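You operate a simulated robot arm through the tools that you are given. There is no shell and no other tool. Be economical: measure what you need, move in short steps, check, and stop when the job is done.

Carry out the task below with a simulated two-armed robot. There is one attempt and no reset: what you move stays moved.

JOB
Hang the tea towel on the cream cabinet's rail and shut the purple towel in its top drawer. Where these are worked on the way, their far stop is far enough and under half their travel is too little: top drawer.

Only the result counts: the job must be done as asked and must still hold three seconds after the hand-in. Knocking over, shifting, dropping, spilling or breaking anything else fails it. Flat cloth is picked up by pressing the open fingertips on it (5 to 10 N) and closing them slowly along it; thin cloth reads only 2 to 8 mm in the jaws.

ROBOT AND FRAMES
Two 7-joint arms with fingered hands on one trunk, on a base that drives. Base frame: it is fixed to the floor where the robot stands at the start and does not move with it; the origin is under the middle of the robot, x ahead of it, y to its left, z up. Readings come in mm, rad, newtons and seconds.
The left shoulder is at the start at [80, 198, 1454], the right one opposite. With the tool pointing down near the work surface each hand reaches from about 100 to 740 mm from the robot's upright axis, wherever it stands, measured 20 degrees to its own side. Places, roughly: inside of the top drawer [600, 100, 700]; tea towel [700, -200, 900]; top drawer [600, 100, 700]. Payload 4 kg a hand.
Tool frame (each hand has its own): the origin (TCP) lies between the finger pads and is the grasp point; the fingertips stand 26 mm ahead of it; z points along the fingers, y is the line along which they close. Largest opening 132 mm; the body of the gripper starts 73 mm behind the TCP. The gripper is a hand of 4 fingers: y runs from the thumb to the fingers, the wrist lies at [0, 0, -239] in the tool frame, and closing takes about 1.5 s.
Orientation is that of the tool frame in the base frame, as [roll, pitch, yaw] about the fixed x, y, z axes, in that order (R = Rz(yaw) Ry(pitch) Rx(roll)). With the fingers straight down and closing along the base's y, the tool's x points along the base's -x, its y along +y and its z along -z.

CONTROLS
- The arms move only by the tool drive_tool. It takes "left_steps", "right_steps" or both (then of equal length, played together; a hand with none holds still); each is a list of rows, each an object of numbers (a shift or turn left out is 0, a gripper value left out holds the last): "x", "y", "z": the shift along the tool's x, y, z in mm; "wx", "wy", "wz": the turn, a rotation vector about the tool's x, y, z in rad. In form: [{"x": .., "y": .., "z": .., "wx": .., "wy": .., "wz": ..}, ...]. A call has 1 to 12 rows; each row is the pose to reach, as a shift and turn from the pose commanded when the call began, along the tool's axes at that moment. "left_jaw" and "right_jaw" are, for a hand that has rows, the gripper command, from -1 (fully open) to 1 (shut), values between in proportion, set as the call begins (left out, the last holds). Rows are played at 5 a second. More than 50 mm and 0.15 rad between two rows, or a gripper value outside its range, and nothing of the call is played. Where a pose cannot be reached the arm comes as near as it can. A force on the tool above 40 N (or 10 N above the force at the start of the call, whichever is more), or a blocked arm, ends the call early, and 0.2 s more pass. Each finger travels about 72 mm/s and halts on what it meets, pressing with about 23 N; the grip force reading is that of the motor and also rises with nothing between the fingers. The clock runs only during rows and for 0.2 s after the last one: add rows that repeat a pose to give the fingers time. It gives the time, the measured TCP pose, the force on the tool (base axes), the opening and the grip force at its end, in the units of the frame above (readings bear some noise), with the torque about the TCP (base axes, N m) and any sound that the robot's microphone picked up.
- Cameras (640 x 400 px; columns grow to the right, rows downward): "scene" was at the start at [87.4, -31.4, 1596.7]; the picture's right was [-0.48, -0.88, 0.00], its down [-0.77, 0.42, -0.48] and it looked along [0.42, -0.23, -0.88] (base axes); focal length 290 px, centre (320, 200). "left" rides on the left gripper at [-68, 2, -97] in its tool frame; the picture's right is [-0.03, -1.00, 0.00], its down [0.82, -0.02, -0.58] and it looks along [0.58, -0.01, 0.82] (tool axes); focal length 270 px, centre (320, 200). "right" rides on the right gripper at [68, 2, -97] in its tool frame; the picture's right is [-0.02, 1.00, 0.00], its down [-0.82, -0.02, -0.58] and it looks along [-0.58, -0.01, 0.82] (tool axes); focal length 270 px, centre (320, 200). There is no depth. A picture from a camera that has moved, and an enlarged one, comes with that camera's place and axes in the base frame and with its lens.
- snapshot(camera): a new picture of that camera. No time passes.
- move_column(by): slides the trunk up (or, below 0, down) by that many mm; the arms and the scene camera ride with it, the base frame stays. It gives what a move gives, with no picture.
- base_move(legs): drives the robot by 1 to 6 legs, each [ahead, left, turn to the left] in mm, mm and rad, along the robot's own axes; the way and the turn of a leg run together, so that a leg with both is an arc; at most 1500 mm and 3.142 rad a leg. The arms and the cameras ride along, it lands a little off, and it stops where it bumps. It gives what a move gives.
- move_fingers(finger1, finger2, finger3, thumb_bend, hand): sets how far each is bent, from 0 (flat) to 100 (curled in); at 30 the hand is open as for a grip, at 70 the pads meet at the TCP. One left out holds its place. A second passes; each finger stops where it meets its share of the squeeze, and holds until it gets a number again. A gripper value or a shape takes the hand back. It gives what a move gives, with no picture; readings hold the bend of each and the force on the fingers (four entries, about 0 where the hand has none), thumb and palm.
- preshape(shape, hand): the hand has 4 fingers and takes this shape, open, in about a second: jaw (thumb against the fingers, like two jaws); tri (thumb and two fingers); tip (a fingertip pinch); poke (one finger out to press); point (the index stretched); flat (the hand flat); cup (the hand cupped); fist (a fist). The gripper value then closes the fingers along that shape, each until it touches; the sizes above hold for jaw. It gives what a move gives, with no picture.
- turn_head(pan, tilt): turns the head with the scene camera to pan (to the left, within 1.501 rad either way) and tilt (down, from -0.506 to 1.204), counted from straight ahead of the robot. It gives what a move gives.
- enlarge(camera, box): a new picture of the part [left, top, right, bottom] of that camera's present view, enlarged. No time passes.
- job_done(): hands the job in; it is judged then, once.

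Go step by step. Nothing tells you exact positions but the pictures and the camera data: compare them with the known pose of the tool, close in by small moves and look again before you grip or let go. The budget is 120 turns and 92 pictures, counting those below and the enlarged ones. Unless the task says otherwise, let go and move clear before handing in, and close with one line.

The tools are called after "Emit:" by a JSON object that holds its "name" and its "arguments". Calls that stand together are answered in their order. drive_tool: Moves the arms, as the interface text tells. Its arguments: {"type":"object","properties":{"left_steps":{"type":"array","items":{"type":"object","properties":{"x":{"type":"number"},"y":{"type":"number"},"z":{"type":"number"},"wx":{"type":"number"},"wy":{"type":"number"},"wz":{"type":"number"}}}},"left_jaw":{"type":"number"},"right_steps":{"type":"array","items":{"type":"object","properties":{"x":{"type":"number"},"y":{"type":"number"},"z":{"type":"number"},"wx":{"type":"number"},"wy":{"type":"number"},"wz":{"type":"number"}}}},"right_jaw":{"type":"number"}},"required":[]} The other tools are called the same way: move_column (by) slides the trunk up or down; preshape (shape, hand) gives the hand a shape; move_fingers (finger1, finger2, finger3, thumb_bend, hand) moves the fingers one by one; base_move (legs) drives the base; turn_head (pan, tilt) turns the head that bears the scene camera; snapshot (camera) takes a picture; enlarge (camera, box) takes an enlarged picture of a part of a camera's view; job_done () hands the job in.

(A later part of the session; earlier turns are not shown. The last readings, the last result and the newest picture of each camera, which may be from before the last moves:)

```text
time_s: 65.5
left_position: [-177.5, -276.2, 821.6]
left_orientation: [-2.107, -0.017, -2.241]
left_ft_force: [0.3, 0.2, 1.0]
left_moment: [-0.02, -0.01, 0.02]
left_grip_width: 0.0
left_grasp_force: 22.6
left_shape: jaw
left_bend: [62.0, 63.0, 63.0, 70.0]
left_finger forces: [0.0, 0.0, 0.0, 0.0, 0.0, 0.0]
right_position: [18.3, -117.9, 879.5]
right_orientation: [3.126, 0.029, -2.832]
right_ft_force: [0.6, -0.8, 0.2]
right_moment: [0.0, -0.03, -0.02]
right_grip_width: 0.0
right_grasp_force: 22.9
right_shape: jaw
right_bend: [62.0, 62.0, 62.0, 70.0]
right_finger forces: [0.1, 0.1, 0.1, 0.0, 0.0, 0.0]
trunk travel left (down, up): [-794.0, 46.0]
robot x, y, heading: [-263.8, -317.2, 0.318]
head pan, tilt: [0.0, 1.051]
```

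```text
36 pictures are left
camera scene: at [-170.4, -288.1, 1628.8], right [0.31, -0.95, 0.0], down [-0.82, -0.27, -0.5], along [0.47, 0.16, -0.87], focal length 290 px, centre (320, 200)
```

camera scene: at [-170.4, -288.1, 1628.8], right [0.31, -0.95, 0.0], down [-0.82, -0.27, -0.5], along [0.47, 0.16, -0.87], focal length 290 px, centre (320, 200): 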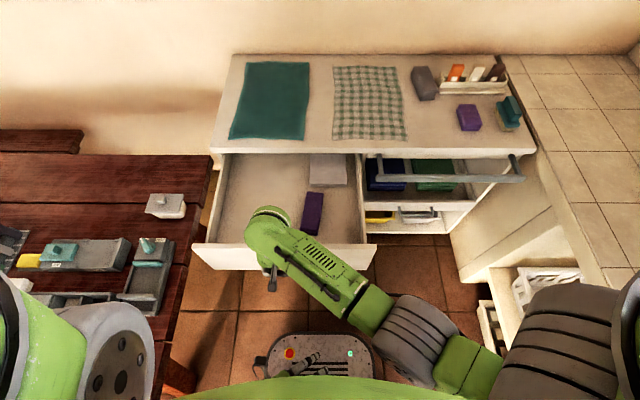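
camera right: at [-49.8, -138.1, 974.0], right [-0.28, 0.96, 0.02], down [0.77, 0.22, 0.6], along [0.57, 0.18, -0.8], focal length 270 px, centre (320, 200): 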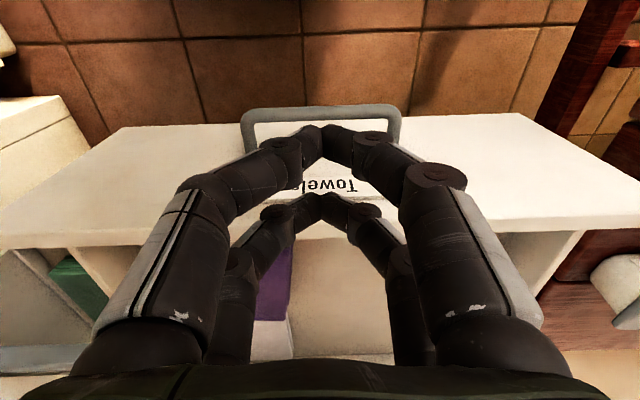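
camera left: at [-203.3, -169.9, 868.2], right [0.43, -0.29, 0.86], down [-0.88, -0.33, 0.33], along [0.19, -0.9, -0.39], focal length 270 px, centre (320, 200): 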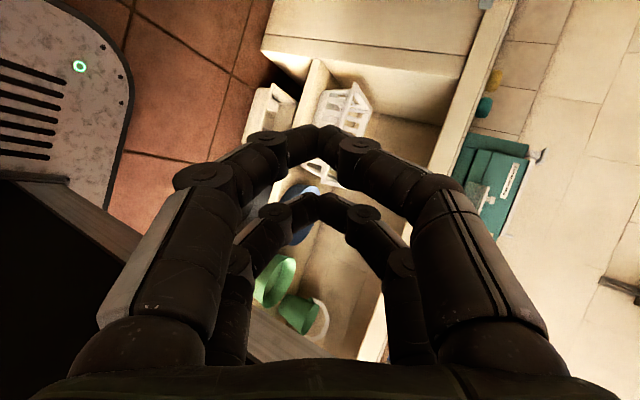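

The bar is only about 20 mm ahead of the hand here, so I step back 50 mm first and then descend to handle height.

Emit:
{"name": "drive_tool", "arguments": {"right_steps": [{"x": 30}, {"x": 55}, {"x": 55, "z": 40}, {"x": 55, "z": 80}, {"x": 55, "z": 120}, {"x": 55, "z": 162}]}}

Emit:
{"name": "snapshot", "arguments": {"camera": "right"}}

```text
time_s: 66.9
left_position: [-178.5, -276.5, 822.3]
left_orientation: [-2.109, -0.017, -2.241]
left_ft_force: [0.1, 0.6, 0.8]
left_moment: [0.0, 0.02, 0.01]
left_grip_width: 0.1
left_grasp_force: 23.2
left_shape: jaw
left_bend: [62.0, 63.0, 63.0, 70.0]
left_finger forces: [0.1, 0.0, 0.0, 0.1, 0.0, 0.1]
right_position: [-31.4, -127.8, 715.4]
right_orientation: [3.126, 0.028, -2.832]
right_ft_force: [-0.7, 0.1, 0.4]
right_moment: [0.01, 0.03, 0.0]
right_grip_width: 0.0
right_grasp_force: 23.1
right_shape: jaw
right_bend: [62.0, 62.0, 62.0, 70.0]
right_finger forces: [0.0, 0.1, 0.0, 0.0, 0.0, 0.0]
trunk travel left (down, up): [-794.0, 46.0]
robot x, y, heading: [-262.2, -319.6, 0.325]
head pan, tilt: [0.0, 1.051]
```

```text
35 pictures are left
camera right: at [-99.4, -148.5, 810.3], right [-0.28, 0.96, 0.02], down [0.77, 0.22, 0.6], along [0.57, 0.18, -0.8], focal length 270 px, centre (320, 200)
```

right: 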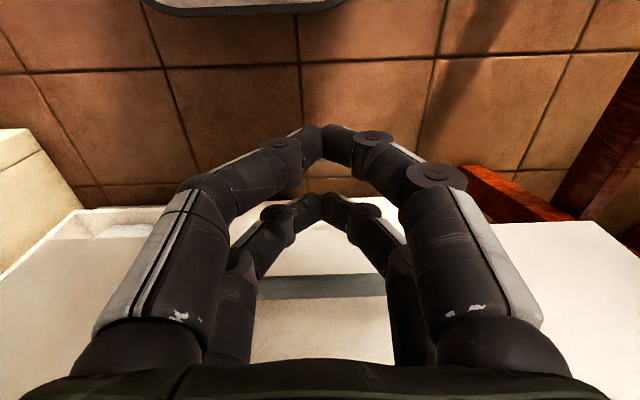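

The closed fingers are just in front of the bar at the right height. I push forward 200 mm.

Emit:
{"name": "drive_tool", "arguments": {"right_steps": [{"x": -25}, {"x": -50}, {"x": -75}, {"x": -100}, {"x": -125}, {"x": -150}, {"x": -175}, {"x": -200}, {"x": -225}]}}

Emit:
{"name": "snapshot", "arguments": {"camera": "scene"}}

```text
time_s: 68.9
left_position: [-178.4, -277.2, 821.9]
left_orientation: [-2.109, -0.015, -2.241]
left_ft_force: [-0.6, -0.7, -0.4]
left_moment: [0.0, 0.02, 0.01]
left_grip_width: 0.0
left_grasp_force: 22.9
left_shape: jaw
left_bend: [62.0, 63.0, 63.0, 70.0]
left_finger forces: [0.1, 0.0, 0.0, 0.1, 0.0, 0.0]
right_position: [165.9, -73.1, 728.3]
right_orientation: [3.123, 0.029, -2.83]
right_ft_force: [-0.2, -0.7, -0.1]
right_moment: [0.02, 0.02, 0.01]
right_grip_width: 0.1
right_grasp_force: 23.3
right_shape: jaw
right_bend: [62.0, 62.0, 62.0, 70.0]
right_finger forces: [0.1, 0.0, 0.0, 0.0, 0.0, 0.0]
right hand out of reach, approached as far as the arm can: row 9
trunk travel left (down, up): [-794.0, 46.0]
robot x, y, heading: [-260.9, -322.3, 0.323]
head pan, tilt: [0.0, 1.051]
```

```text
34 pictures are left
camera scene: at [-170.5, -289.0, 1628.7], right [0.31, -0.95, 0.0], down [-0.82, -0.27, -0.5], along [0.47, 0.16, -0.87], focal length 290 px, centre (320, 200)
```

scene: 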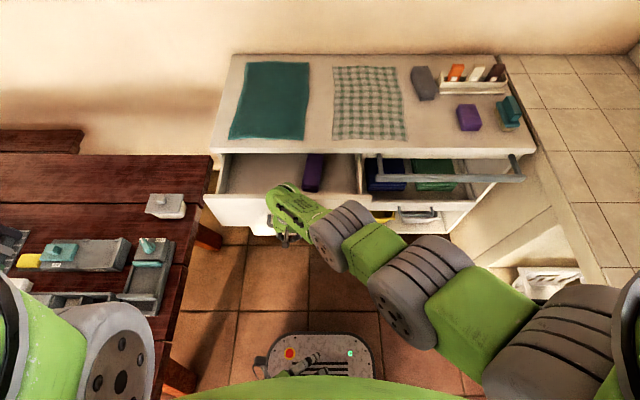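

The drawer follows. I lower the trunk slightly to keep the fingers on the bar and finish the push by driving forward.

Emit:
{"name": "move_column", "arguments": {"by": -20}}

Emit:
{"name": "base_move", "arguments": {"legs": [[130, 0, 0]]}}

Emit:
{"name": "snapshot", "arguments": {"camera": "scene"}}

```text
time_s: 69.6
left_position: [-178.2, -277.7, 799.8]
left_orientation: [-2.11, -0.019, -2.24]
left_ft_force: [0.3, 0.6, 0.2]
left_moment: [-0.01, 0.01, -0.03]
left_grip_width: 0.1
left_grasp_force: 23.1
left_shape: jaw
left_bend: [62.0, 63.0, 63.0, 70.0]
left_finger forces: [0.0, 0.0, 0.0, 0.0, 0.0, 0.1]
right_position: [164.6, -72.2, 708.2]
right_orientation: [3.125, 0.027, -2.83]
right_ft_force: [0.3, -0.1, -1.2]
right_moment: [-0.01, -0.03, -0.01]
right_grip_width: 0.0
right_grasp_force: 23.2
right_shape: jaw
right_bend: [62.0, 62.0, 62.0, 70.0]
right_finger forces: [0.1, 0.1, 0.1, 0.0, 0.1, 0.1]
trunk travel left (down, up): [-774.0, 66.0]
robot x, y, heading: [-264.1, -316.1, 0.324]
head pan, tilt: [0.0, 1.051]
```

```text
time_s: 70.9
left_position: [-55.9, -235.8, 801.9]
left_orientation: [-2.107, -0.012, -2.24]
left_ft_force: [-0.8, 0.0, 0.1]
left_moment: [-0.05, 0.01, 0.02]
left_grip_width: 0.0
left_grasp_force: 23.2
left_shape: jaw
left_bend: [62.0, 63.0, 63.0, 70.0]
left_finger forces: [0.1, 0.1, 0.1, 0.1, 0.0, 0.1]
right_position: [286.7, -32.1, 709.5]
right_orientation: [3.124, 0.033, -2.83]
right_ft_force: [0.0, 0.5, -0.2]
right_moment: [0.02, -0.01, 0.02]
right_grip_width: 0.0
right_grasp_force: 23.2
right_shape: jaw
right_bend: [62.0, 62.0, 62.0, 70.0]
right_finger forces: [0.0, 0.1, 0.1, 0.1, 0.0, 0.0]
trunk travel left (down, up): [-774.0, 66.0]
robot x, y, heading: [-136.8, -277.8, 0.318]
head pan, tilt: [0.0, 1.051]
```

```text
33 pictures are left
camera scene: at [-50.6, -248.5, 1609.0], right [0.32, -0.95, 0.0], down [-0.82, -0.27, -0.5], along [0.47, 0.16, -0.87], focal length 290 px, centre (320, 200)
```

scene: 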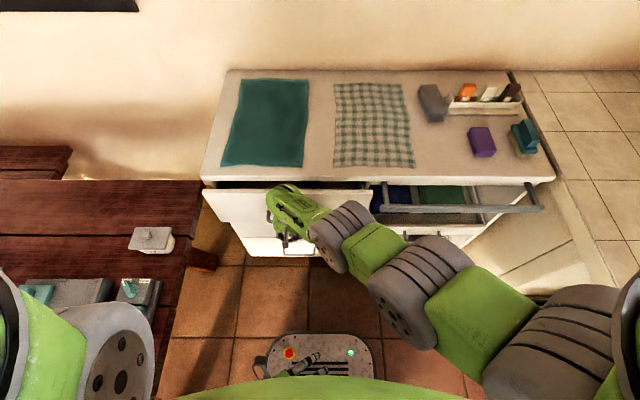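

Only a few centimetres remain. I drive forward in a short leg and check the gap.

Emit:
{"name": "base_move", "arguments": {"legs": [[38, 0, 0]]}}

Emit:
{"name": "drive_tool", "arguments": {"right_steps": [{"x": -8}, {"x": -16}, {"x": -24}, {"x": -32}, {"x": -40}, {"x": -48}]}}

Emit:
{"name": "enlarge", "arguments": {"camera": "scene", "box": [180, 130, 400, 280]}}

```text
time_s: 71.7
left_position: [-22.1, -223.4, 803.0]
left_orientation: [-2.105, -0.009, -2.244]
left_ft_force: [-0.2, 0.0, 0.1]
left_moment: [0.01, -0.06, 0.0]
left_grip_width: 0.1
left_grasp_force: 23.4
left_shape: jaw
left_bend: [62.0, 63.0, 63.0, 70.0]
left_finger forces: [0.0, 0.0, 0.0, 0.1, 0.0, 0.0]
right_position: [320.9, -22.3, 709.7]
right_orientation: [3.126, 0.035, -2.832]
right_ft_force: [-0.1, -0.6, 0.7]
right_moment: [0.03, -0.04, 0.02]
right_grip_width: 0.0
right_grasp_force: 23.2
right_shape: jaw
right_bend: [62.0, 62.0, 62.0, 70.0]
right_finger forces: [0.0, 0.0, 0.0, 0.0, 0.0, 0.1]
trunk travel left (down, up): [-774.0, 66.0]
robot x, y, heading: [-104.6, -266.7, 0.322]
head pan, tilt: [0.0, 1.051]
```

```text
time_s: 73.1
left_position: [-19.5, -223.9, 801.1]
left_orientation: [-2.109, -0.016, -2.243]
left_ft_force: [0.1, 0.0, -0.6]
left_moment: [0.02, 0.02, 0.05]
left_grip_width: 0.0
left_grasp_force: 22.9
left_shape: jaw
left_bend: [62.0, 63.0, 63.0, 70.0]
left_finger forces: [0.0, 0.1, 0.0, 0.1, 0.0, 0.1]
right_position: [347.5, -26.5, 720.0]
right_orientation: [3.13, 0.019, -2.828]
right_ft_force: [-27.5, -5.5, -11.1]
right_moment: [-0.17, 0.55, 0.16]
right_grip_width: 0.0
right_grasp_force: 22.7
right_shape: jaw
right_bend: [62.0, 62.0, 62.0, 70.0]
right_finger forces: [0.0, 0.6, 0.3, 0.0, 0.0, 0.0]
right hand out of reach, approached as far as the arm can: row 1, 2, 3, 4, 5, 6
trunk travel left (down, up): [-774.0, 66.0]
robot x, y, heading: [-102.9, -266.4, 0.325]
head pan, tilt: [0.0, 1.051]
```

```text
2.67 times, centred on (290, 205) of scene
camera zoom: at [-13.5, -234.7, 1608.6], right [0.32, -0.95, 0.0], down [-0.82, -0.27, -0.5], along [0.47, 0.16, -0.87], focal length 775 px, centre (400, 187)
```

zoom: 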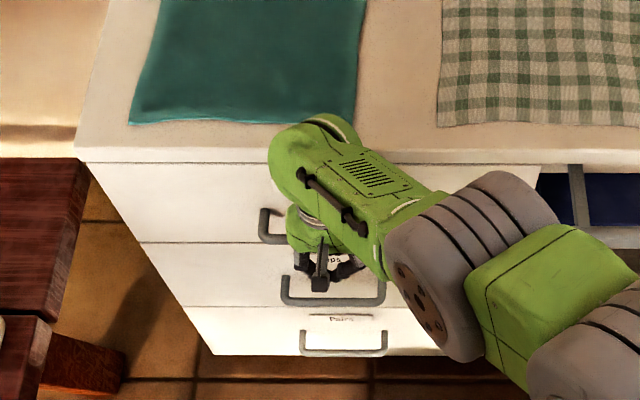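

The drawer is fully shut (27 N against the stop). I withdraw the right hand, back off, and bring the left arm out of its folded pose.

Emit:
{"name": "drive_tool", "arguments": {"right_steps": [{"x": 30}, {"x": 70}, {"x": 100}, {"x": 100, "z": -45}, {"x": 100, "z": -90}, {"x": 100, "z": -135}, {"x": 100, "z": -180}, {"x": 100, "z": -225}, {"x": 100, "y": -45, "z": -270}, {"x": 100, "y": -90, "z": -300}, {"x": 100, "y": -135, "z": -300}, {"x": 100, "y": -180, "z": -300}], "right_jaw": -0.1}}

Emit:
{"name": "base_move", "arguments": {"legs": [[-120, 0, 0]]}}

Emit:
{"name": "drive_tool", "arguments": {"left_steps": [{"x": -38, "y": -10, "z": -20, "wy": -0.11, "wz": -0.065}, {"x": -75, "y": -19, "z": -41, "wy": -0.22, "wz": -0.13}, {"x": -113, "y": -29, "z": -61, "wy": -0.33, "wz": -0.195}, {"x": -150, "y": -38, "z": -82, "wy": -0.44, "wz": -0.26}, {"x": -188, "y": -48, "z": -102, "wy": -0.55, "wz": -0.325}, {"x": -226, "y": -58, "z": -123, "wy": -0.66, "wz": -0.39}, {"x": -263, "y": -67, "z": -143, "wy": -0.77, "wz": -0.455}, {"x": -301, "y": -77, "z": -164, "wy": -0.877, "wz": -0.521}]}}

Emit:
{"name": "snapshot", "arguments": {"camera": "scene"}}

```text
refused: row 9 steps farther than a row can; nothing moved
```

```text
time_s: 74.4
left_position: [-130.5, -261.2, 802.2]
left_orientation: [-2.111, -0.019, -2.241]
left_ft_force: [-0.1, 0.3, -0.3]
left_moment: [-0.04, 0.05, 0.02]
left_grip_width: 0.1
left_grasp_force: 23.2
left_shape: jaw
left_bend: [62.0, 63.0, 63.0, 70.0]
left_finger forces: [0.0, 0.0, 0.0, 0.0, 0.0, 0.1]
right_position: [240.0, -60.1, 722.6]
right_orientation: [3.126, 0.027, -2.829]
right_ft_force: [0.8, -0.7, 0.3]
right_moment: [0.0, -0.01, 0.03]
right_grip_width: 0.0
right_grasp_force: 23.3
right_shape: jaw
right_bend: [62.0, 62.0, 62.0, 70.0]
right_finger forces: [0.0, 0.0, 0.1, 0.0, 0.0, 0.0]
trunk travel left (down, up): [-774.0, 66.0]
robot x, y, heading: [-218.8, -304.0, 0.325]
head pan, tilt: [0.0, 1.051]
```

```text
time_s: 76.2
left_position: [-61.7, -101.1, 891.1]
left_orientation: [-2.127, -0.015, -1.63]
left_ft_force: [-0.3, -0.6, 0.5]
left_moment: [-0.03, 0.0, 0.0]
left_grip_width: 0.0
left_grasp_force: 22.6
left_shape: jaw
left_bend: [62.0, 63.0, 63.0, 70.0]
left_finger forces: [0.0, 0.0, 0.0, 0.0, 0.0, 0.0]
left hand out of reach, approached as far as the arm can: row 5, 6, 7, 8
right_position: [239.0, -61.0, 723.6]
right_orientation: [3.125, 0.028, -2.83]
right_ft_force: [0.2, -0.3, 0.0]
right_moment: [0.02, 0.02, -0.05]
right_grip_width: 0.0
right_grasp_force: 23.0
right_shape: jaw
right_bend: [62.0, 62.0, 62.0, 70.0]
right_finger forces: [0.1, 0.0, 0.0, 0.0, 0.1, 0.0]
trunk travel left (down, up): [-774.0, 66.0]
robot x, y, heading: [-218.5, -305.1, 0.321]
head pan, tilt: [0.0, 1.051]
```

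```text
31 pictures are left
camera scene: at [-124.5, -273.6, 1608.7], right [0.32, -0.95, 0.0], down [-0.82, -0.27, -0.5], along [0.47, 0.16, -0.87], focal length 290 px, centre (320, 200)
```

scene: 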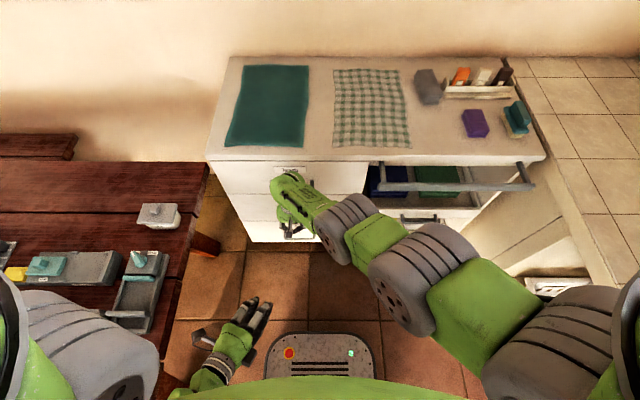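

The drawer stays shut. Now I raise the right hand away, then extend the left arm forward and up.

Emit:
{"name": "drive_tool", "arguments": {"right_steps": [{"x": 20, "z": -40}, {"x": 20, "z": -85}, {"x": 20, "z": -130}, {"x": 20, "z": -175}, {"x": 20, "z": -220}, {"x": 20, "z": -265}, {"x": 20, "y": -30, "z": -295}, {"x": 20, "y": -75, "z": -300}, {"x": 20, "y": -120, "z": -300}, {"x": 20, "y": -165, "z": -300}, {"x": 20, "y": -210, "z": -300}], "right_jaw": -0.1}}

Emit:
{"name": "drive_tool", "arguments": {"left_steps": [{"x": -26, "y": -29, "z": 12, "wy": -0.05, "wz": -0.031}, {"x": -51, "y": -58, "z": 23, "wy": -0.1, "wz": -0.062}, {"x": -77, "y": -87, "z": 35, "wy": -0.15, "wz": -0.093}, {"x": -102, "y": -116, "z": 46, "wy": -0.2, "wz": -0.124}, {"x": -128, "y": -145, "z": 58, "wy": -0.25, "wz": -0.155}, {"x": -153, "y": -174, "z": 69, "wy": -0.3, "wz": -0.186}, {"x": -179, "y": -203, "z": 81, "wy": -0.348, "wz": -0.216}]}}

```text
time_s: 78.6
left_position: [-63.2, -101.4, 891.6]
left_orientation: [-2.127, -0.013, -1.631]
left_ft_force: [-0.1, -0.5, 0.5]
left_moment: [0.0, 0.0, 0.01]
left_grip_width: 0.0
left_grasp_force: 23.1
left_shape: jaw
left_bend: [62.0, 63.0, 63.0, 70.0]
left_finger forces: [0.0, 0.0, 0.0, 0.0, 0.0, 0.0]
right_position: [277.3, -272.8, 1018.6]
right_orientation: [3.123, 0.029, -2.83]
right_ft_force: [1.1, 0.2, 0.1]
right_moment: [0.02, 0.01, 0.0]
right_grip_width: 72.3
right_grasp_force: 0.1
right_shape: jaw
right_bend: [72.0, 72.0, 72.0, 70.0]
right_finger forces: [0.0, 0.0, 0.1, 0.0, 0.1, 0.0]
trunk travel left (down, up): [-774.0, 66.0]
robot x, y, heading: [-215.3, -306.0, 0.32]
head pan, tilt: [0.0, 1.051]
```

```text
time_s: 80.2
left_position: [-11.5, -17.1, 976.1]
left_orientation: [-2.129, -0.009, -1.227]
left_ft_force: [0.5, -0.5, -0.2]
left_moment: [0.02, -0.01, 0.01]
left_grip_width: 0.1
left_grasp_force: 22.6
left_shape: jaw
left_bend: [62.0, 63.0, 63.0, 70.0]
left_finger forces: [0.0, 0.0, 0.1, 0.0, 0.0, 0.0]
left hand out of reach, approached as far as the arm can: row 3, 4, 5, 6, 7
right_position: [278.6, -273.2, 1018.4]
right_orientation: [3.124, 0.028, -2.83]
right_ft_force: [-0.3, -1.0, 1.0]
right_moment: [0.02, 0.01, -0.03]
right_grip_width: 72.1
right_grasp_force: 0.0
right_shape: jaw
right_bend: [72.0, 72.0, 72.0, 70.0]
right_finger forces: [0.0, 0.1, 0.0, 0.0, 0.0, 0.0]
trunk travel left (down, up): [-774.0, 66.0]
robot x, y, heading: [-217.8, -302.4, 0.324]
head pan, tilt: [0.0, 1.051]
```

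Now I push the left hand forward in its own aligned axes, then turn it back to pointing down.

Emit:
{"name": "drive_tool", "arguments": {"left_steps": [{"y": -22, "z": 35}, {"y": -44, "z": 71}, {"y": -66, "z": 106}, {"y": -88, "z": 141}, {"y": -110, "z": 177}, {"y": -132, "z": 212}], "left_jaw": -0.1}}

Emit:
{"name": "drive_tool", "arguments": {"left_steps": [{"wz": 0.14}, {"wz": 0.28}, {"wz": 0.42}, {"wz": 0.56}, {"wz": 0.7}, {"wz": 0.84}, {"wz": 0.98}, {"wz": 1.12}, {"wz": 1.26}, {"wz": 1.4}, {"wz": 1.52}, {"wz": 1.57}]}}

Emit:
{"name": "drive_tool", "arguments": {"left_steps": [{"wy": 0.14}, {"wy": 0.28}, {"wy": 0.42}, {"wy": 0.56}, {"wy": 0.7}, {"wy": 0.84}, {"wy": 0.98}, {"wy": 1.03}]}}

Emit:
{"name": "snapshot", "arguments": {"camera": "scene"}}

```text
time_s: 81.6
left_position: [-12.2, -16.1, 975.1]
left_orientation: [-2.13, -0.012, -1.226]
left_ft_force: [-0.7, -1.4, 0.3]
left_moment: [0.01, 0.02, -0.01]
left_grip_width: 71.8
left_grasp_force: 0.1
left_shape: jaw
left_bend: [72.0, 72.0, 72.0, 70.0]
left_finger forces: [0.1, 0.1, 0.0, 0.1, 0.1, 0.1]
left hand out of reach, approached as far as the arm can: row 1, 2, 3, 4, 5, 6
right_position: [277.4, -272.2, 1019.1]
right_orientation: [3.123, 0.029, -2.831]
right_ft_force: [-0.3, -0.3, 0.0]
right_moment: [0.02, 0.0, 0.01]
right_grip_width: 72.2
right_grasp_force: 0.0
right_shape: jaw
right_bend: [72.0, 72.0, 72.0, 70.0]
right_finger forces: [0.0, 0.0, 0.1, 0.0, 0.0, 0.0]
trunk travel left (down, up): [-774.0, 66.0]
robot x, y, heading: [-215.2, -303.3, 0.322]
head pan, tilt: [0.0, 1.051]
```

```text
time_s: 84.2
left_position: [-12.7, -18.4, 979.9]
left_orientation: [-3.121, 1.013, -2.771]
left_ft_force: [-0.4, 0.3, -0.5]
left_moment: [0.02, -0.03, -0.01]
left_grip_width: 72.0
left_grasp_force: 0.1
left_shape: jaw
left_bend: [72.0, 72.0, 72.0, 70.0]
left_finger forces: [0.1, 0.0, 0.0, 0.1, 0.0, 0.0]
left hand out of reach, approached as far as the arm can: row 4, 5, 6, 7, 8, 9, 10, 11, 12
right_position: [278.0, -271.9, 1019.0]
right_orientation: [3.128, 0.029, -2.832]
right_ft_force: [0.6, 0.3, -0.1]
right_moment: [-0.03, 0.03, 0.01]
right_grip_width: 72.4
right_grasp_force: 0.1
right_shape: jaw
right_bend: [72.0, 72.0, 72.0, 70.0]
right_finger forces: [0.0, 0.1, 0.0, 0.0, 0.0, 0.0]
trunk travel left (down, up): [-774.0, 66.0]
robot x, y, heading: [-216.1, -302.9, 0.323]
head pan, tilt: [0.0, 1.051]
```

```text
time_s: 86.0
left_position: [-13.4, -20.5, 981.2]
left_orientation: [-3.127, -0.021, -2.79]
left_ft_force: [-0.8, 0.5, 0.5]
left_moment: [0.0, 0.0, 0.0]
left_grip_width: 72.3
left_grasp_force: 0.1
left_shape: jaw
left_bend: [72.0, 72.0, 72.0, 70.0]
left_finger forces: [0.1, 0.0, 0.0, 0.1, 0.1, 0.1]
left hand out of reach, approached as far as the arm can: row 1, 2, 3, 4
right_position: [277.0, -272.7, 1020.0]
right_orientation: [3.125, 0.029, -2.83]
right_ft_force: [0.1, 0.2, 0.2]
right_moment: [0.01, -0.01, 0.0]
right_grip_width: 72.1
right_grasp_force: 0.1
right_shape: jaw
right_bend: [72.0, 72.0, 72.0, 70.0]
right_finger forces: [0.1, 0.0, 0.0, 0.0, 0.0, 0.1]
trunk travel left (down, up): [-774.0, 66.0]
robot x, y, heading: [-217.9, -300.8, 0.321]
head pan, tilt: [0.0, 1.051]
```

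```text
30 pictures are left
camera scene: at [-125.9, -274.6, 1608.8], right [0.32, -0.95, 0.0], down [-0.82, -0.27, -0.5], along [0.47, 0.16, -0.87], focal length 290 px, centre (320, 200)
```

scene: 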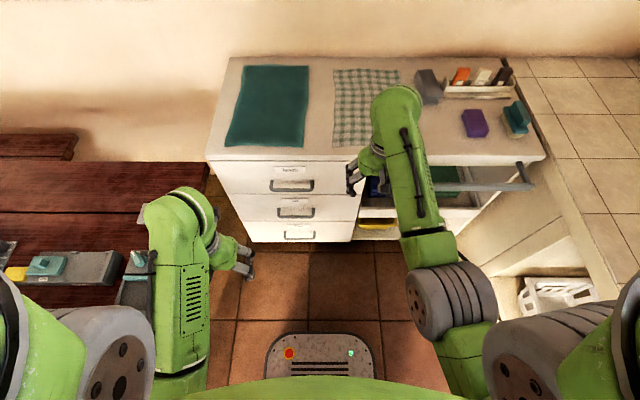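

Drawer shut and flush; left hand is pointing down again. Next I raise the trunk and drive to stand squarely before the checked towel (its front edge centre is near [522, -238]).

Emit:
{"name": "move_column", "arguments": {"by": 60}}

Emit:
{"name": "base_move", "arguments": {"legs": [[0, -176, 0], [195, 0, 0]]}}

Emit:
{"name": "snapshot", "arguments": {"camera": "scene"}}

```text
time_s: 87.0
left_position: [-11.9, -20.0, 1040.8]
left_orientation: [-3.128, -0.022, -2.792]
left_ft_force: [-0.2, 0.1, -0.1]
left_moment: [0.02, -0.01, 0.01]
left_grip_width: 72.6
left_grasp_force: 0.0
left_shape: jaw
left_bend: [72.0, 72.0, 72.0, 70.0]
left_finger forces: [0.0, 0.1, 0.1, 0.0, 0.0, 0.1]
right_position: [278.0, -271.4, 1079.7]
right_orientation: [3.125, 0.029, -2.83]
right_ft_force: [-0.9, 0.1, 0.3]
right_moment: [-0.01, -0.01, -0.01]
right_grip_width: 72.5
right_grasp_force: 0.1
right_shape: jaw
right_bend: [72.0, 72.0, 72.0, 70.0]
right_finger forces: [0.0, 0.0, 0.0, 0.1, 0.0, 0.1]
trunk travel left (down, up): [-834.0, 6.0]
robot x, y, heading: [-216.2, -301.7, 0.319]
head pan, tilt: [0.0, 1.051]
```

```text
time_s: 89.7
left_position: [226.7, -128.9, 1042.1]
left_orientation: [-3.127, -0.016, -2.794]
left_ft_force: [-0.4, -0.9, -0.6]
left_moment: [0.02, 0.02, 0.03]
left_grip_width: 72.5
left_grasp_force: 0.1
left_shape: jaw
left_bend: [72.0, 72.0, 72.0, 70.0]
left_finger forces: [0.0, 0.0, 0.0, 0.0, 0.1, 0.0]
right_position: [514.1, -381.1, 1080.4]
right_orientation: [3.125, 0.034, -2.833]
right_ft_force: [0.2, 0.3, 0.5]
right_moment: [0.01, -0.01, -0.03]
right_grip_width: 72.1
right_grasp_force: 0.1
right_shape: jaw
right_bend: [72.0, 72.0, 72.0, 70.0]
right_finger forces: [0.0, 0.1, 0.0, 0.1, 0.0, 0.0]
trunk travel left (down, up): [-834.0, 6.0]
robot x, y, heading: [22.8, -410.9, 0.318]
head pan, tilt: [0.0, 1.051]
```

```text
29 pictures are left
camera scene: at [110.5, -383.3, 1669.1], right [0.31, -0.95, 0.0], down [-0.82, -0.27, -0.5], along [0.48, 0.16, -0.87], focal length 290 px, centre (320, 200)
```

scene: 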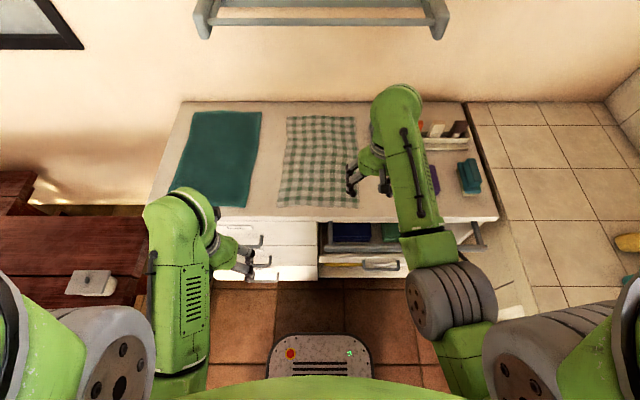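

I bring both hands above the towel's near corners, 76 mm each side of its middle, with narrower openings.

Emit:
{"name": "drive_tool", "arguments": {"left_steps": [{"x": -36, "y": -16}, {"x": -71, "y": -32}, {"x": -107, "y": -48}, {"x": -142, "y": -64}, {"x": -178, "y": -80}, {"x": -213, "y": -96}, {"x": -249, "y": -112, "z": 30}, {"x": -284, "y": -127, "z": 60}, {"x": -284, "y": -127, "z": 90}], "right_steps": [{"x": -12, "y": 7, "z": 15}, {"x": -24, "y": 15, "z": 30}, {"x": -36, "y": 22, "z": 45}, {"x": -47, "y": 30, "z": 60}, {"x": -59, "y": 37, "z": 75}, {"x": -71, "y": 45, "z": 90}, {"x": -82, "y": 52, "z": 105}, {"x": -94, "y": 59, "z": 120}, {"x": -94, "y": 59, "z": 128}], "left_jaw": 0.15, "right_jaw": 0.15}}

Emit:
{"name": "snapshot", "arguments": {"camera": "right"}}

Emit:
{"name": "enlarge", "arguments": {"camera": "scene", "box": [250, 90, 450, 240]}}

```text
time_s: 91.7
left_position: [536.9, -151.0, 946.2]
left_orientation: [-3.127, -0.02, -2.791]
left_ft_force: [-0.6, 0.1, 0.7]
left_moment: [-0.01, -0.02, 0.02]
left_grip_width: 56.5
left_grasp_force: 0.1
left_shape: jaw
left_bend: [73.0, 73.0, 73.0, 70.0]
left_finger forces: [0.0, 0.1, 0.1, 0.0, 0.0, 0.0]
right_position: [593.2, -291.0, 954.6]
right_orientation: [3.126, 0.03, -2.833]
right_ft_force: [0.3, -0.4, 0.5]
right_moment: [-0.01, 0.01, -0.01]
right_grip_width: 56.5
right_grasp_force: 0.0
right_shape: jaw
right_bend: [73.0, 73.0, 73.0, 70.0]
right_finger forces: [0.0, 0.0, 0.0, 0.1, 0.1, 0.0]
trunk travel left (down, up): [-834.0, 6.0]
robot x, y, heading: [23.2, -411.4, 0.32]
head pan, tilt: [0.0, 1.051]
```

```text
28 pictures are left
camera right: at [525.9, -312.4, 1049.6], right [-0.28, 0.96, 0.02], down [0.77, 0.21, 0.6], along [0.57, 0.18, -0.8], focal length 270 px, centre (320, 200)
```

right: 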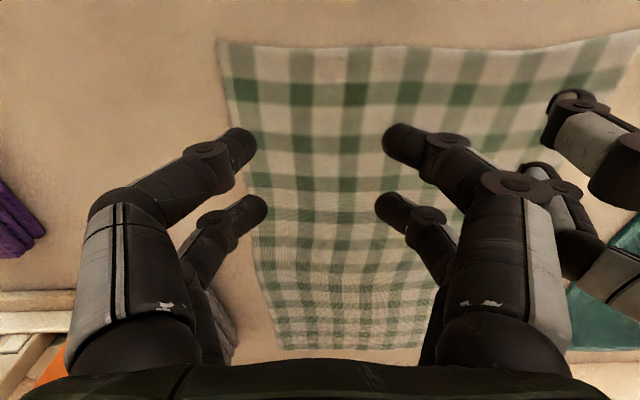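

```text
2.67 times, centred on (350, 165) of scene
camera zoom: at [116.7, -381.0, 1668.8], right [0.31, -0.95, 0.0], down [-0.82, -0.27, -0.5], along [0.47, 0.16, -0.87], focal length 775 px, centre (240, 293)
```

zoom: 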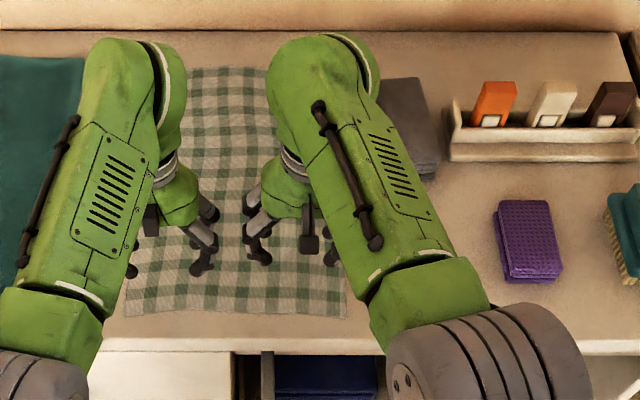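

Both hands are over the cloth just inside the near edge. I adjust the right 15 mm nearer the edge and descend close to the surface.

Emit:
{"name": "drive_tool", "arguments": {"left_steps": [{"z": 15}, {"z": 30}, {"z": 44}, {"z": 50}], "right_steps": [{"x": 15, "z": 15}, {"x": 15, "z": 32}, {"x": 15, "z": 48}, {"x": 15, "z": 58}]}}

Emit:
{"name": "drive_tool", "arguments": {"left_steps": [{"z": 3}, {"z": 6}, {"z": 9}], "right_steps": [{"z": 3}, {"z": 6}, {"z": 9}]}}

```text
time_s: 92.7
left_position: [538.2, -153.4, 896.5]
left_orientation: [-3.128, -0.02, -2.794]
left_ft_force: [0.2, -0.4, 0.8]
left_moment: [-0.01, 0.01, 0.0]
left_grip_width: 56.4
left_grasp_force: 0.0
left_shape: jaw
left_bend: [73.0, 73.0, 73.0, 70.0]
left_finger forces: [0.0, 0.0, 0.1, 0.0, 0.0, 0.0]
right_position: [582.8, -295.2, 897.3]
right_orientation: [3.127, 0.03, -2.833]
right_ft_force: [-0.1, 0.3, -1.1]
right_moment: [-0.03, 0.0, 0.02]
right_grip_width: 56.7
right_grasp_force: 0.0
right_shape: jaw
right_bend: [73.0, 73.0, 73.0, 70.0]
right_finger forces: [0.0, 0.0, 0.0, 0.0, 0.0, 0.1]
trunk travel left (down, up): [-834.0, 6.0]
robot x, y, heading: [24.5, -411.2, 0.316]
head pan, tilt: [0.0, 1.051]
```

```text
time_s: 93.5
left_position: [538.7, -153.1, 887.4]
left_orientation: [-3.128, -0.017, -2.792]
left_ft_force: [0.1, -0.5, 5.2]
left_moment: [0.21, -0.03, -0.02]
left_grip_width: 56.5
left_grasp_force: 0.2
left_shape: jaw
left_bend: [74.0, 73.0, 73.0, 70.0]
left_finger forces: [0.0, 0.0, 0.0, 0.0, 0.0, 0.0]
right_position: [582.1, -295.9, 887.3]
right_orientation: [3.125, 0.032, -2.833]
right_ft_force: [0.3, -1.2, 0.3]
right_moment: [-0.06, 0.01, -0.01]
right_grip_width: 56.8
right_grasp_force: 0.1
right_shape: jaw
right_bend: [73.0, 73.0, 73.0, 70.0]
right_finger forces: [0.0, 0.1, 0.1, 0.0, 0.0, 0.1]
trunk travel left (down, up): [-834.0, 6.0]
robot x, y, heading: [27.1, -411.4, 0.318]
head pan, tilt: [0.0, 1.051]
```

The left hand presses with 5 N, the right has barely touched. I press a little more on both.

Emit:
{"name": "drive_tool", "arguments": {"left_steps": [{"z": 1.5}, {"z": 1.5}], "right_steps": [{"z": 2}, {"z": 3}]}}

```text
time_s: 94.1
left_position: [536.2, -153.5, 888.4]
left_orientation: [-3.129, -0.016, -2.794]
left_ft_force: [1.5, 2.2, 8.5]
left_moment: [0.33, -0.07, -0.03]
left_grip_width: 56.5
left_grasp_force: 0.0
left_shape: jaw
left_bend: [74.0, 73.0, 73.0, 70.0]
left_finger forces: [0.0, 0.0, 0.0, 0.0, 0.1, 0.0]
right_position: [581.2, -295.4, 886.5]
right_orientation: [3.124, 0.035, -2.833]
right_ft_force: [0.6, -1.1, 15.5]
right_moment: [-0.51, 0.05, -0.03]
right_grip_width: 57.3
right_grasp_force: 0.2
right_shape: jaw
right_bend: [73.0, 73.0, 73.0, 70.0]
right_finger forces: [0.0, 0.0, 0.1, 0.1, 0.1, 0.0]
trunk travel left (down, up): [-834.0, 6.0]
robot x, y, heading: [22.3, -410.4, 0.32]
head pan, tilt: [0.0, 1.051]
```

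The outer fingertips press alone because each hand is rolled by about 0.015 rad. I level both, easing the right a bit.

Emit:
{"name": "drive_tool", "arguments": {"left_steps": [{"wx": -0.014, "z": 0.5}, {"wx": -0.014, "z": 0.5}], "right_steps": [{"wx": 0.017, "z": -0.5}, {"wx": 0.017, "z": -0.5}]}}

Emit:
{"name": "drive_tool", "arguments": {"left_steps": [{}, {}], "right_steps": [{}, {}], "left_jaw": 0.35, "right_jaw": 0.35}}

```text
time_s: 94.7
left_position: [537.0, -153.3, 886.3]
left_orientation: [3.141, -0.017, -2.793]
left_ft_force: [1.9, -0.5, 9.7]
left_moment: [0.11, -0.07, -0.05]
left_grip_width: 56.6
left_grasp_force: 0.1
left_shape: jaw
left_bend: [74.0, 73.0, 73.0, 70.0]
left_finger forces: [0.0, 0.0, 0.0, 0.0, 0.1, 0.0]
right_position: [580.2, -294.5, 887.4]
right_orientation: [3.141, 0.035, -2.833]
right_ft_force: [3.3, 1.9, 19.2]
right_moment: [-0.01, 0.2, -0.02]
right_grip_width: 57.1
right_grasp_force: 0.0
right_shape: jaw
right_bend: [74.0, 73.0, 73.0, 70.0]
right_finger forces: [0.2, 0.1, 0.0, 0.0, 0.0, 0.1]
trunk travel left (down, up): [-834.0, 6.0]
robot x, y, heading: [22.6, -415.9, 0.32]
head pan, tilt: [0.0, 1.051]
```

```text
time_s: 95.3
left_position: [534.9, -155.9, 885.8]
left_orientation: [-3.14, -0.019, -2.793]
left_ft_force: [2.8, -13.4, 5.2]
left_moment: [-0.4, -0.11, 0.11]
left_grip_width: 8.6
left_grasp_force: 23.2
left_shape: jaw
left_bend: [74.0, 73.0, 73.0, 71.0]
left_finger forces: [0.1, 0.0, 0.1, 0.1, 0.0, 0.0]
right_position: [578.4, -294.2, 887.2]
right_orientation: [3.139, 0.031, -2.834]
right_ft_force: [-5.9, 13.2, 16.4]
right_moment: [0.49, 0.49, -0.24]
right_grip_width: 7.5
right_grasp_force: 23.0
right_shape: jaw
right_bend: [74.0, 73.0, 73.0, 73.0]
right_finger forces: [1.3, 0.0, 0.1, 0.1, 0.0, 0.0]
trunk travel left (down, up): [-834.0, 6.0]
robot x, y, heading: [23.8, -413.4, 0.319]
head pan, tilt: [0.0, 1.051]
```

Widths read about 8 mm with full grip force, so cloth is pinched. I close fully and check.

Emit:
{"name": "drive_tool", "arguments": {"left_steps": [{}, {}, {}, {}], "right_steps": [{}, {}, {}, {}], "left_jaw": 1, "right_jaw": 1}}

Emit:
{"name": "drive_tool", "arguments": {"left_steps": [{"z": -10}, {"z": -25}, {"z": -40}], "right_steps": [{"z": -10}, {"z": -25}, {"z": -40}]}}

Emit:
{"name": "snapshot", "arguments": {"camera": "right"}}

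Emit:
{"name": "enlarge", "arguments": {"camera": "scene", "box": [230, 90, 450, 250]}}

```text
time_s: 96.3
left_position: [535.9, -153.5, 886.4]
left_orientation: [3.141, -0.018, -2.792]
left_ft_force: [3.4, -14.5, 4.9]
left_moment: [-0.42, -0.15, 0.16]
left_grip_width: 8.0
left_grasp_force: 23.5
left_shape: jaw
left_bend: [73.0, 72.0, 73.0, 71.0]
left_finger forces: [0.0, 0.1, 0.0, 0.0, 0.0, 0.1]
right_position: [578.7, -295.0, 886.7]
right_orientation: [3.14, 0.033, -2.833]
right_ft_force: [-7.4, 15.8, 16.6]
right_moment: [0.5, 0.49, -0.27]
right_grip_width: 6.7
right_grasp_force: 23.2
right_shape: jaw
right_bend: [73.0, 73.0, 73.0, 73.0]
right_finger forces: [1.1, 0.1, 0.1, 0.0, 0.0, 0.0]
trunk travel left (down, up): [-834.0, 6.0]
robot x, y, heading: [27.7, -410.3, 0.321]
head pan, tilt: [0.0, 1.051]
```

```text
time_s: 97.1
left_position: [538.1, -151.3, 925.2]
left_orientation: [3.141, -0.019, -2.792]
left_ft_force: [-0.2, -0.8, -0.9]
left_moment: [0.01, -0.04, -0.06]
left_grip_width: 4.9
left_grasp_force: 23.4
left_shape: jaw
left_bend: [73.0, 72.0, 72.0, 71.0]
left_finger forces: [0.1, 0.1, 0.1, 0.0, 0.0, 0.1]
right_position: [578.4, -296.7, 925.7]
right_orientation: [-3.14, 0.028, -2.835]
right_ft_force: [-0.1, 0.6, 0.1]
right_moment: [0.0, -0.02, 0.0]
right_grip_width: 3.7
right_grasp_force: 22.7
right_shape: jaw
right_bend: [71.0, 72.0, 72.0, 72.0]
right_finger forces: [0.1, 0.1, 0.0, 0.0, 0.1, 0.0]
trunk travel left (down, up): [-834.0, 6.0]
robot x, y, heading: [25.0, -410.9, 0.318]
head pan, tilt: [0.0, 1.051]
```

```text
26 pictures are left
camera right: at [509.9, -315.0, 1020.7], right [-0.28, 0.96, 0.0], down [0.77, 0.22, 0.6], along [0.58, 0.17, -0.8], focal length 270 px, centre (320, 200)
```

right: 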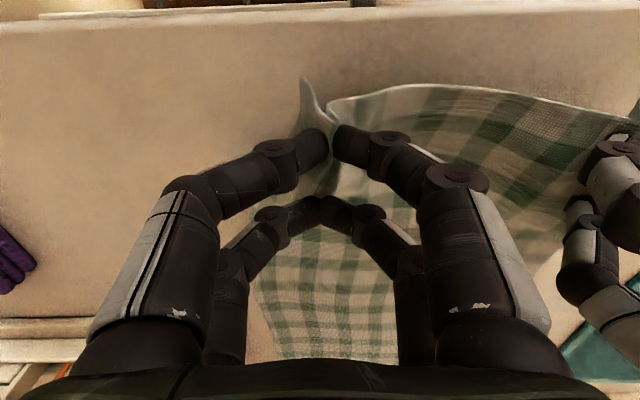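

```text
2.50 times, centred on (340, 170) of scene
camera zoom: at [115.1, -381.4, 1668.7], right [0.31, -0.95, 0.0], down [-0.82, -0.27, -0.5], along [0.47, 0.16, -0.87], focal length 726 px, centre (270, 275)
```

zoom: 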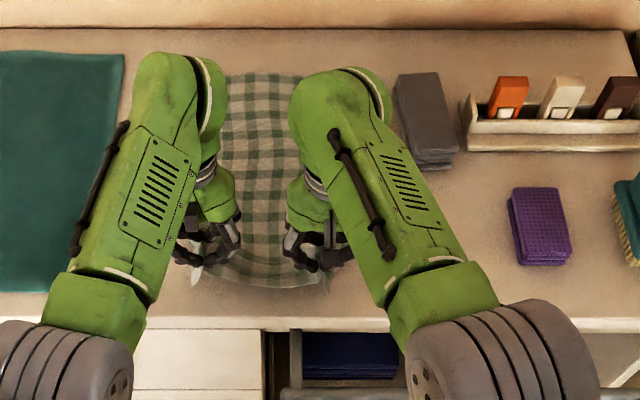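

Both hands hold the cloth. I lift it straight up so it hangs over the worktop.

Emit:
{"name": "drive_tool", "arguments": {"left_steps": [{"z": -30}, {"z": -60}, {"z": -90}, {"z": -120}, {"z": -150}, {"z": -180}, {"z": -210}, {"z": -240}, {"z": -270}, {"z": -300}, {"z": -325}, {"z": -345}], "right_steps": [{"z": -30}, {"z": -60}, {"z": -90}, {"z": -120}, {"z": -150}, {"z": -180}, {"z": -210}, {"z": -240}, {"z": -270}, {"z": -300}, {"z": -325}, {"z": -345}]}}

Emit:
{"name": "turn_head", "arguments": {"pan": 0, "tilt": 0.8}}

Emit:
{"name": "snapshot", "arguments": {"camera": "scene"}}

```text
time_s: 99.7
left_position: [553.9, -149.5, 1257.6]
left_orientation: [3.141, -0.015, -2.793]
left_ft_force: [-0.2, 0.0, -1.1]
left_moment: [0.03, 0.05, -0.01]
left_grip_width: 5.1
left_grasp_force: 23.5
left_shape: jaw
left_bend: [73.0, 72.0, 72.0, 71.0]
left_finger forces: [0.1, 0.1, 0.1, 0.0, 0.0, 0.0]
left hand out of reach, approached as far as the arm can: row 12
right_position: [572.9, -296.9, 1264.7]
right_orientation: [-3.141, 0.033, -2.831]
right_ft_force: [0.0, -0.4, -1.1]
right_moment: [-0.03, 0.03, -0.01]
right_grip_width: 3.9
right_grasp_force: 22.8
right_shape: jaw
right_bend: [71.0, 72.0, 72.0, 72.0]
right_finger forces: [0.1, 0.0, 0.0, 0.0, 0.1, 0.1]
right hand out of reach, approached as far as the arm can: row 12
trunk travel left (down, up): [-834.0, 6.0]
robot x, y, heading: [25.0, -412.6, 0.318]
head pan, tilt: [0.0, 1.051]
```

```text
time_s: 100.4
left_position: [554.1, -150.6, 1256.8]
left_orientation: [3.141, -0.015, -2.793]
left_ft_force: [0.2, -1.5, -0.4]
left_moment: [0.03, 0.02, -0.01]
left_grip_width: 4.7
left_grasp_force: 23.3
left_shape: jaw
left_bend: [73.0, 72.0, 72.0, 71.0]
left_finger forces: [0.0, 0.0, 0.0, 0.0, 0.1, 0.0]
right_position: [574.1, -296.4, 1264.7]
right_orientation: [3.14, 0.033, -2.832]
right_ft_force: [-0.4, -0.4, -1.0]
right_moment: [-0.02, -0.01, 0.0]
right_grip_width: 3.7
right_grasp_force: 23.6
right_shape: jaw
right_bend: [71.0, 72.0, 72.0, 72.0]
right_finger forces: [0.0, 0.1, 0.1, 0.0, 0.0, 0.0]
trunk travel left (down, up): [-834.0, 6.0]
robot x, y, heading: [26.5, -414.3, 0.327]
head pan, tilt: [0.0, 0.799]
```

```text
24 pictures are left
camera scene: at [130.9, -376.4, 1687.2], right [0.31, -0.95, 0.0], down [-0.68, -0.23, -0.7], along [0.66, 0.22, -0.72], focal length 290 px, centre (320, 200)
```

scene: 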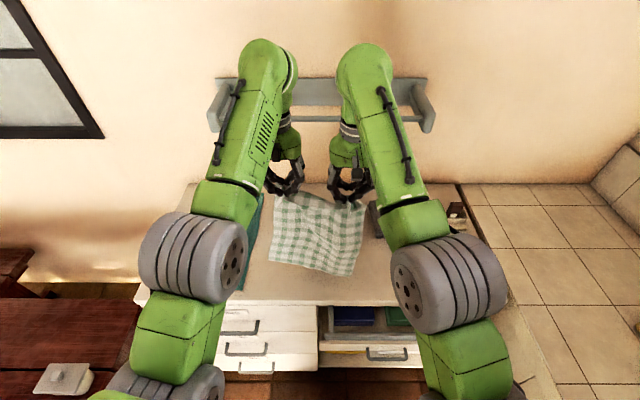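

The towel hangs free, its bottom about 45 mm above the worktop. I back off so it clears the front edge, then drive right to the middle of the rail.

Emit:
{"name": "base_move", "arguments": {"legs": [[-130, 0, 0], [0, -270, 0]]}}

Emit:
{"name": "snapshot", "arguments": {"camera": "scene"}}

Emit:
{"name": "snapshot", "arguments": {"camera": "right"}}

```text
time_s: 103.2
left_position: [513.4, -438.6, 1257.4]
left_orientation: [-3.137, -0.018, -2.789]
left_ft_force: [0.3, -0.4, 0.5]
left_moment: [-0.02, 0.0, -0.02]
left_grip_width: 5.0
left_grasp_force: 22.7
left_shape: jaw
left_bend: [73.0, 72.0, 72.0, 71.0]
left_finger forces: [0.0, 0.1, 0.0, 0.1, 0.0, 0.0]
right_position: [533.1, -586.7, 1265.7]
right_orientation: [-3.138, 0.034, -2.831]
right_ft_force: [-0.6, 0.2, 0.0]
right_moment: [-0.03, 0.0, 0.02]
right_grip_width: 3.9
right_grasp_force: 23.4
right_shape: jaw
right_bend: [71.0, 72.0, 72.0, 72.0]
right_finger forces: [0.0, 0.0, 0.0, 0.1, 0.0, 0.0]
trunk travel left (down, up): [-834.0, 6.0]
robot x, y, heading: [-11.5, -704.5, 0.318]
head pan, tilt: [0.0, 0.799]
```

```text
23 pictures are left
camera scene: at [90.1, -664.6, 1687.2], right [0.32, -0.95, 0.0], down [-0.68, -0.23, -0.7], along [0.66, 0.22, -0.72], focal length 290 px, centre (320, 200)
```

scene: 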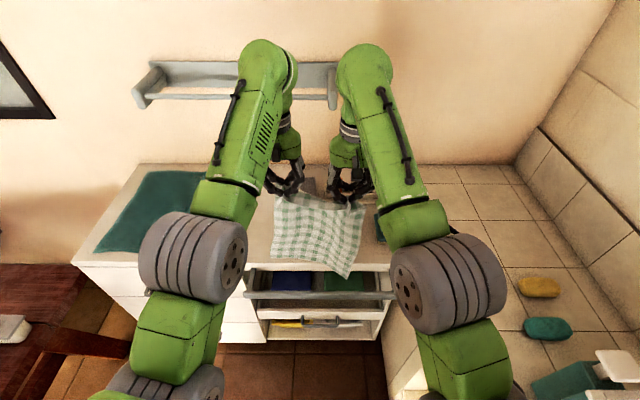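

```text
22 pictures are left
camera right: at [464.2, -604.8, 1359.5], right [-0.28, 0.96, 0.0], down [0.76, 0.23, 0.6], along [0.58, 0.17, -0.8], focal length 270 px, centre (320, 200)
```

right: 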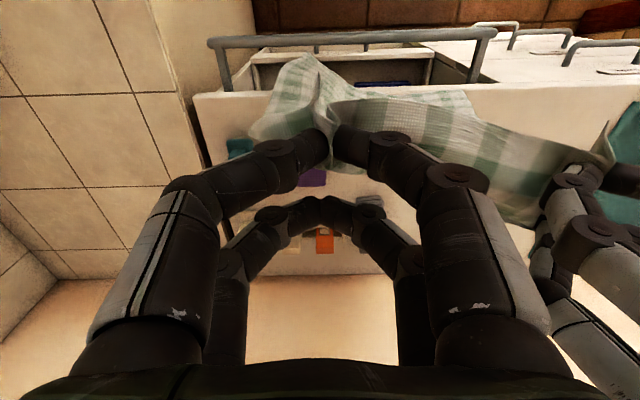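

The rail axis is about 75 mm in front of the worktop edge, so the gap's middle is at u≈-33. I nudge the base forward and pull the left hand back to square the cloth over the gap.

Emit:
{"name": "base_move", "arguments": {"legs": [[30, -15, 0]]}}

Emit:
{"name": "drive_tool", "arguments": {"left_steps": [{"x": 12}, {"x": 25}, {"x": 25}]}}

Emit:
{"name": "turn_head", "arguments": {"pan": 0, "tilt": 1.0}}

Emit:
{"name": "enlarge", "arguments": {"camera": "scene", "box": [210, 60, 450, 230]}}

```text
time_s: 104.1
left_position: [539.8, -445.8, 1262.3]
left_orientation: [-3.138, -0.008, -2.787]
left_ft_force: [-0.6, -0.6, 0.5]
left_moment: [0.02, -0.04, 0.02]
left_grip_width: 5.0
left_grasp_force: 22.6
left_shape: jaw
left_bend: [73.0, 72.0, 72.0, 71.0]
left_finger forces: [0.0, 0.0, 0.0, 0.0, 0.1, 0.0]
right_position: [560.9, -594.2, 1269.5]
right_orientation: [-3.14, 0.041, -2.829]
right_ft_force: [-0.8, -0.3, -0.6]
right_moment: [0.01, -0.04, 0.02]
right_grip_width: 3.6
right_grasp_force: 23.3
right_shape: jaw
right_bend: [71.0, 72.0, 72.0, 72.0]
right_finger forces: [0.0, 0.0, 0.0, 0.0, 0.1, 0.0]
trunk travel left (down, up): [-834.0, 6.0]
robot x, y, heading: [18.0, -710.5, 0.316]
head pan, tilt: [0.0, 0.799]
```

```text
time_s: 104.9
left_position: [523.5, -455.6, 1249.3]
left_orientation: [-3.138, -0.006, -2.79]
left_ft_force: [0.2, 0.4, -0.6]
left_moment: [0.01, 0.01, 0.01]
left_grip_width: 5.1
left_grasp_force: 23.5
left_shape: jaw
left_bend: [73.0, 72.0, 72.0, 71.0]
left_finger forces: [0.0, 0.0, 0.1, 0.1, 0.1, 0.0]
left hand out of reach, approached as far as the arm can: row 1, 2, 3
right_position: [563.6, -593.7, 1267.4]
right_orientation: [-3.141, 0.036, -2.831]
right_ft_force: [-0.6, -0.8, 0.2]
right_moment: [-0.02, -0.02, -0.01]
right_grip_width: 4.0
right_grasp_force: 23.4
right_shape: jaw
right_bend: [71.0, 72.0, 72.0, 72.0]
right_finger forces: [0.1, 0.0, 0.1, 0.0, 0.0, 0.0]
trunk travel left (down, up): [-834.0, 6.0]
robot x, y, heading: [16.5, -711.6, 0.321]
head pan, tilt: [0.0, 0.799]
```

```text
time_s: 105.6
left_position: [527.0, -456.5, 1250.7]
left_orientation: [-3.14, -0.01, -2.788]
left_ft_force: [0.4, -1.0, 0.0]
left_moment: [-0.01, -0.03, -0.01]
left_grip_width: 4.9
left_grasp_force: 22.7
left_shape: jaw
left_bend: [73.0, 72.0, 72.0, 71.0]
left_finger forces: [0.0, 0.0, 0.0, 0.0, 0.0, 0.1]
right_position: [566.3, -595.8, 1265.5]
right_orientation: [3.14, 0.036, -2.829]
right_ft_force: [-0.4, 0.4, 0.2]
right_moment: [-0.03, -0.01, 0.0]
right_grip_width: 3.8
right_grasp_force: 22.7
right_shape: jaw
right_bend: [71.0, 72.0, 72.0, 72.0]
right_finger forces: [0.0, 0.1, 0.0, 0.1, 0.0, 0.0]
trunk travel left (down, up): [-834.0, 6.0]
robot x, y, heading: [23.0, -708.9, 0.323]
head pan, tilt: [0.0, 1.0]
```

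```text
2.35 times, centred on (330, 145) of scene
camera zoom: at [112.2, -679.1, 1672.3], right [0.32, -0.95, 0.0], down [-0.8, -0.27, -0.54], along [0.51, 0.17, -0.84], focal length 684 px, centre (296, 329)
```

zoom: 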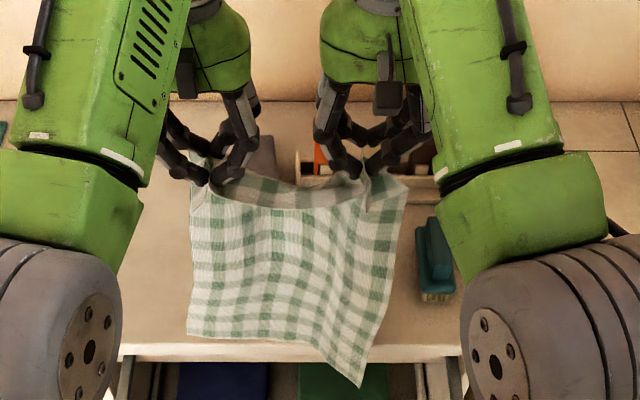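

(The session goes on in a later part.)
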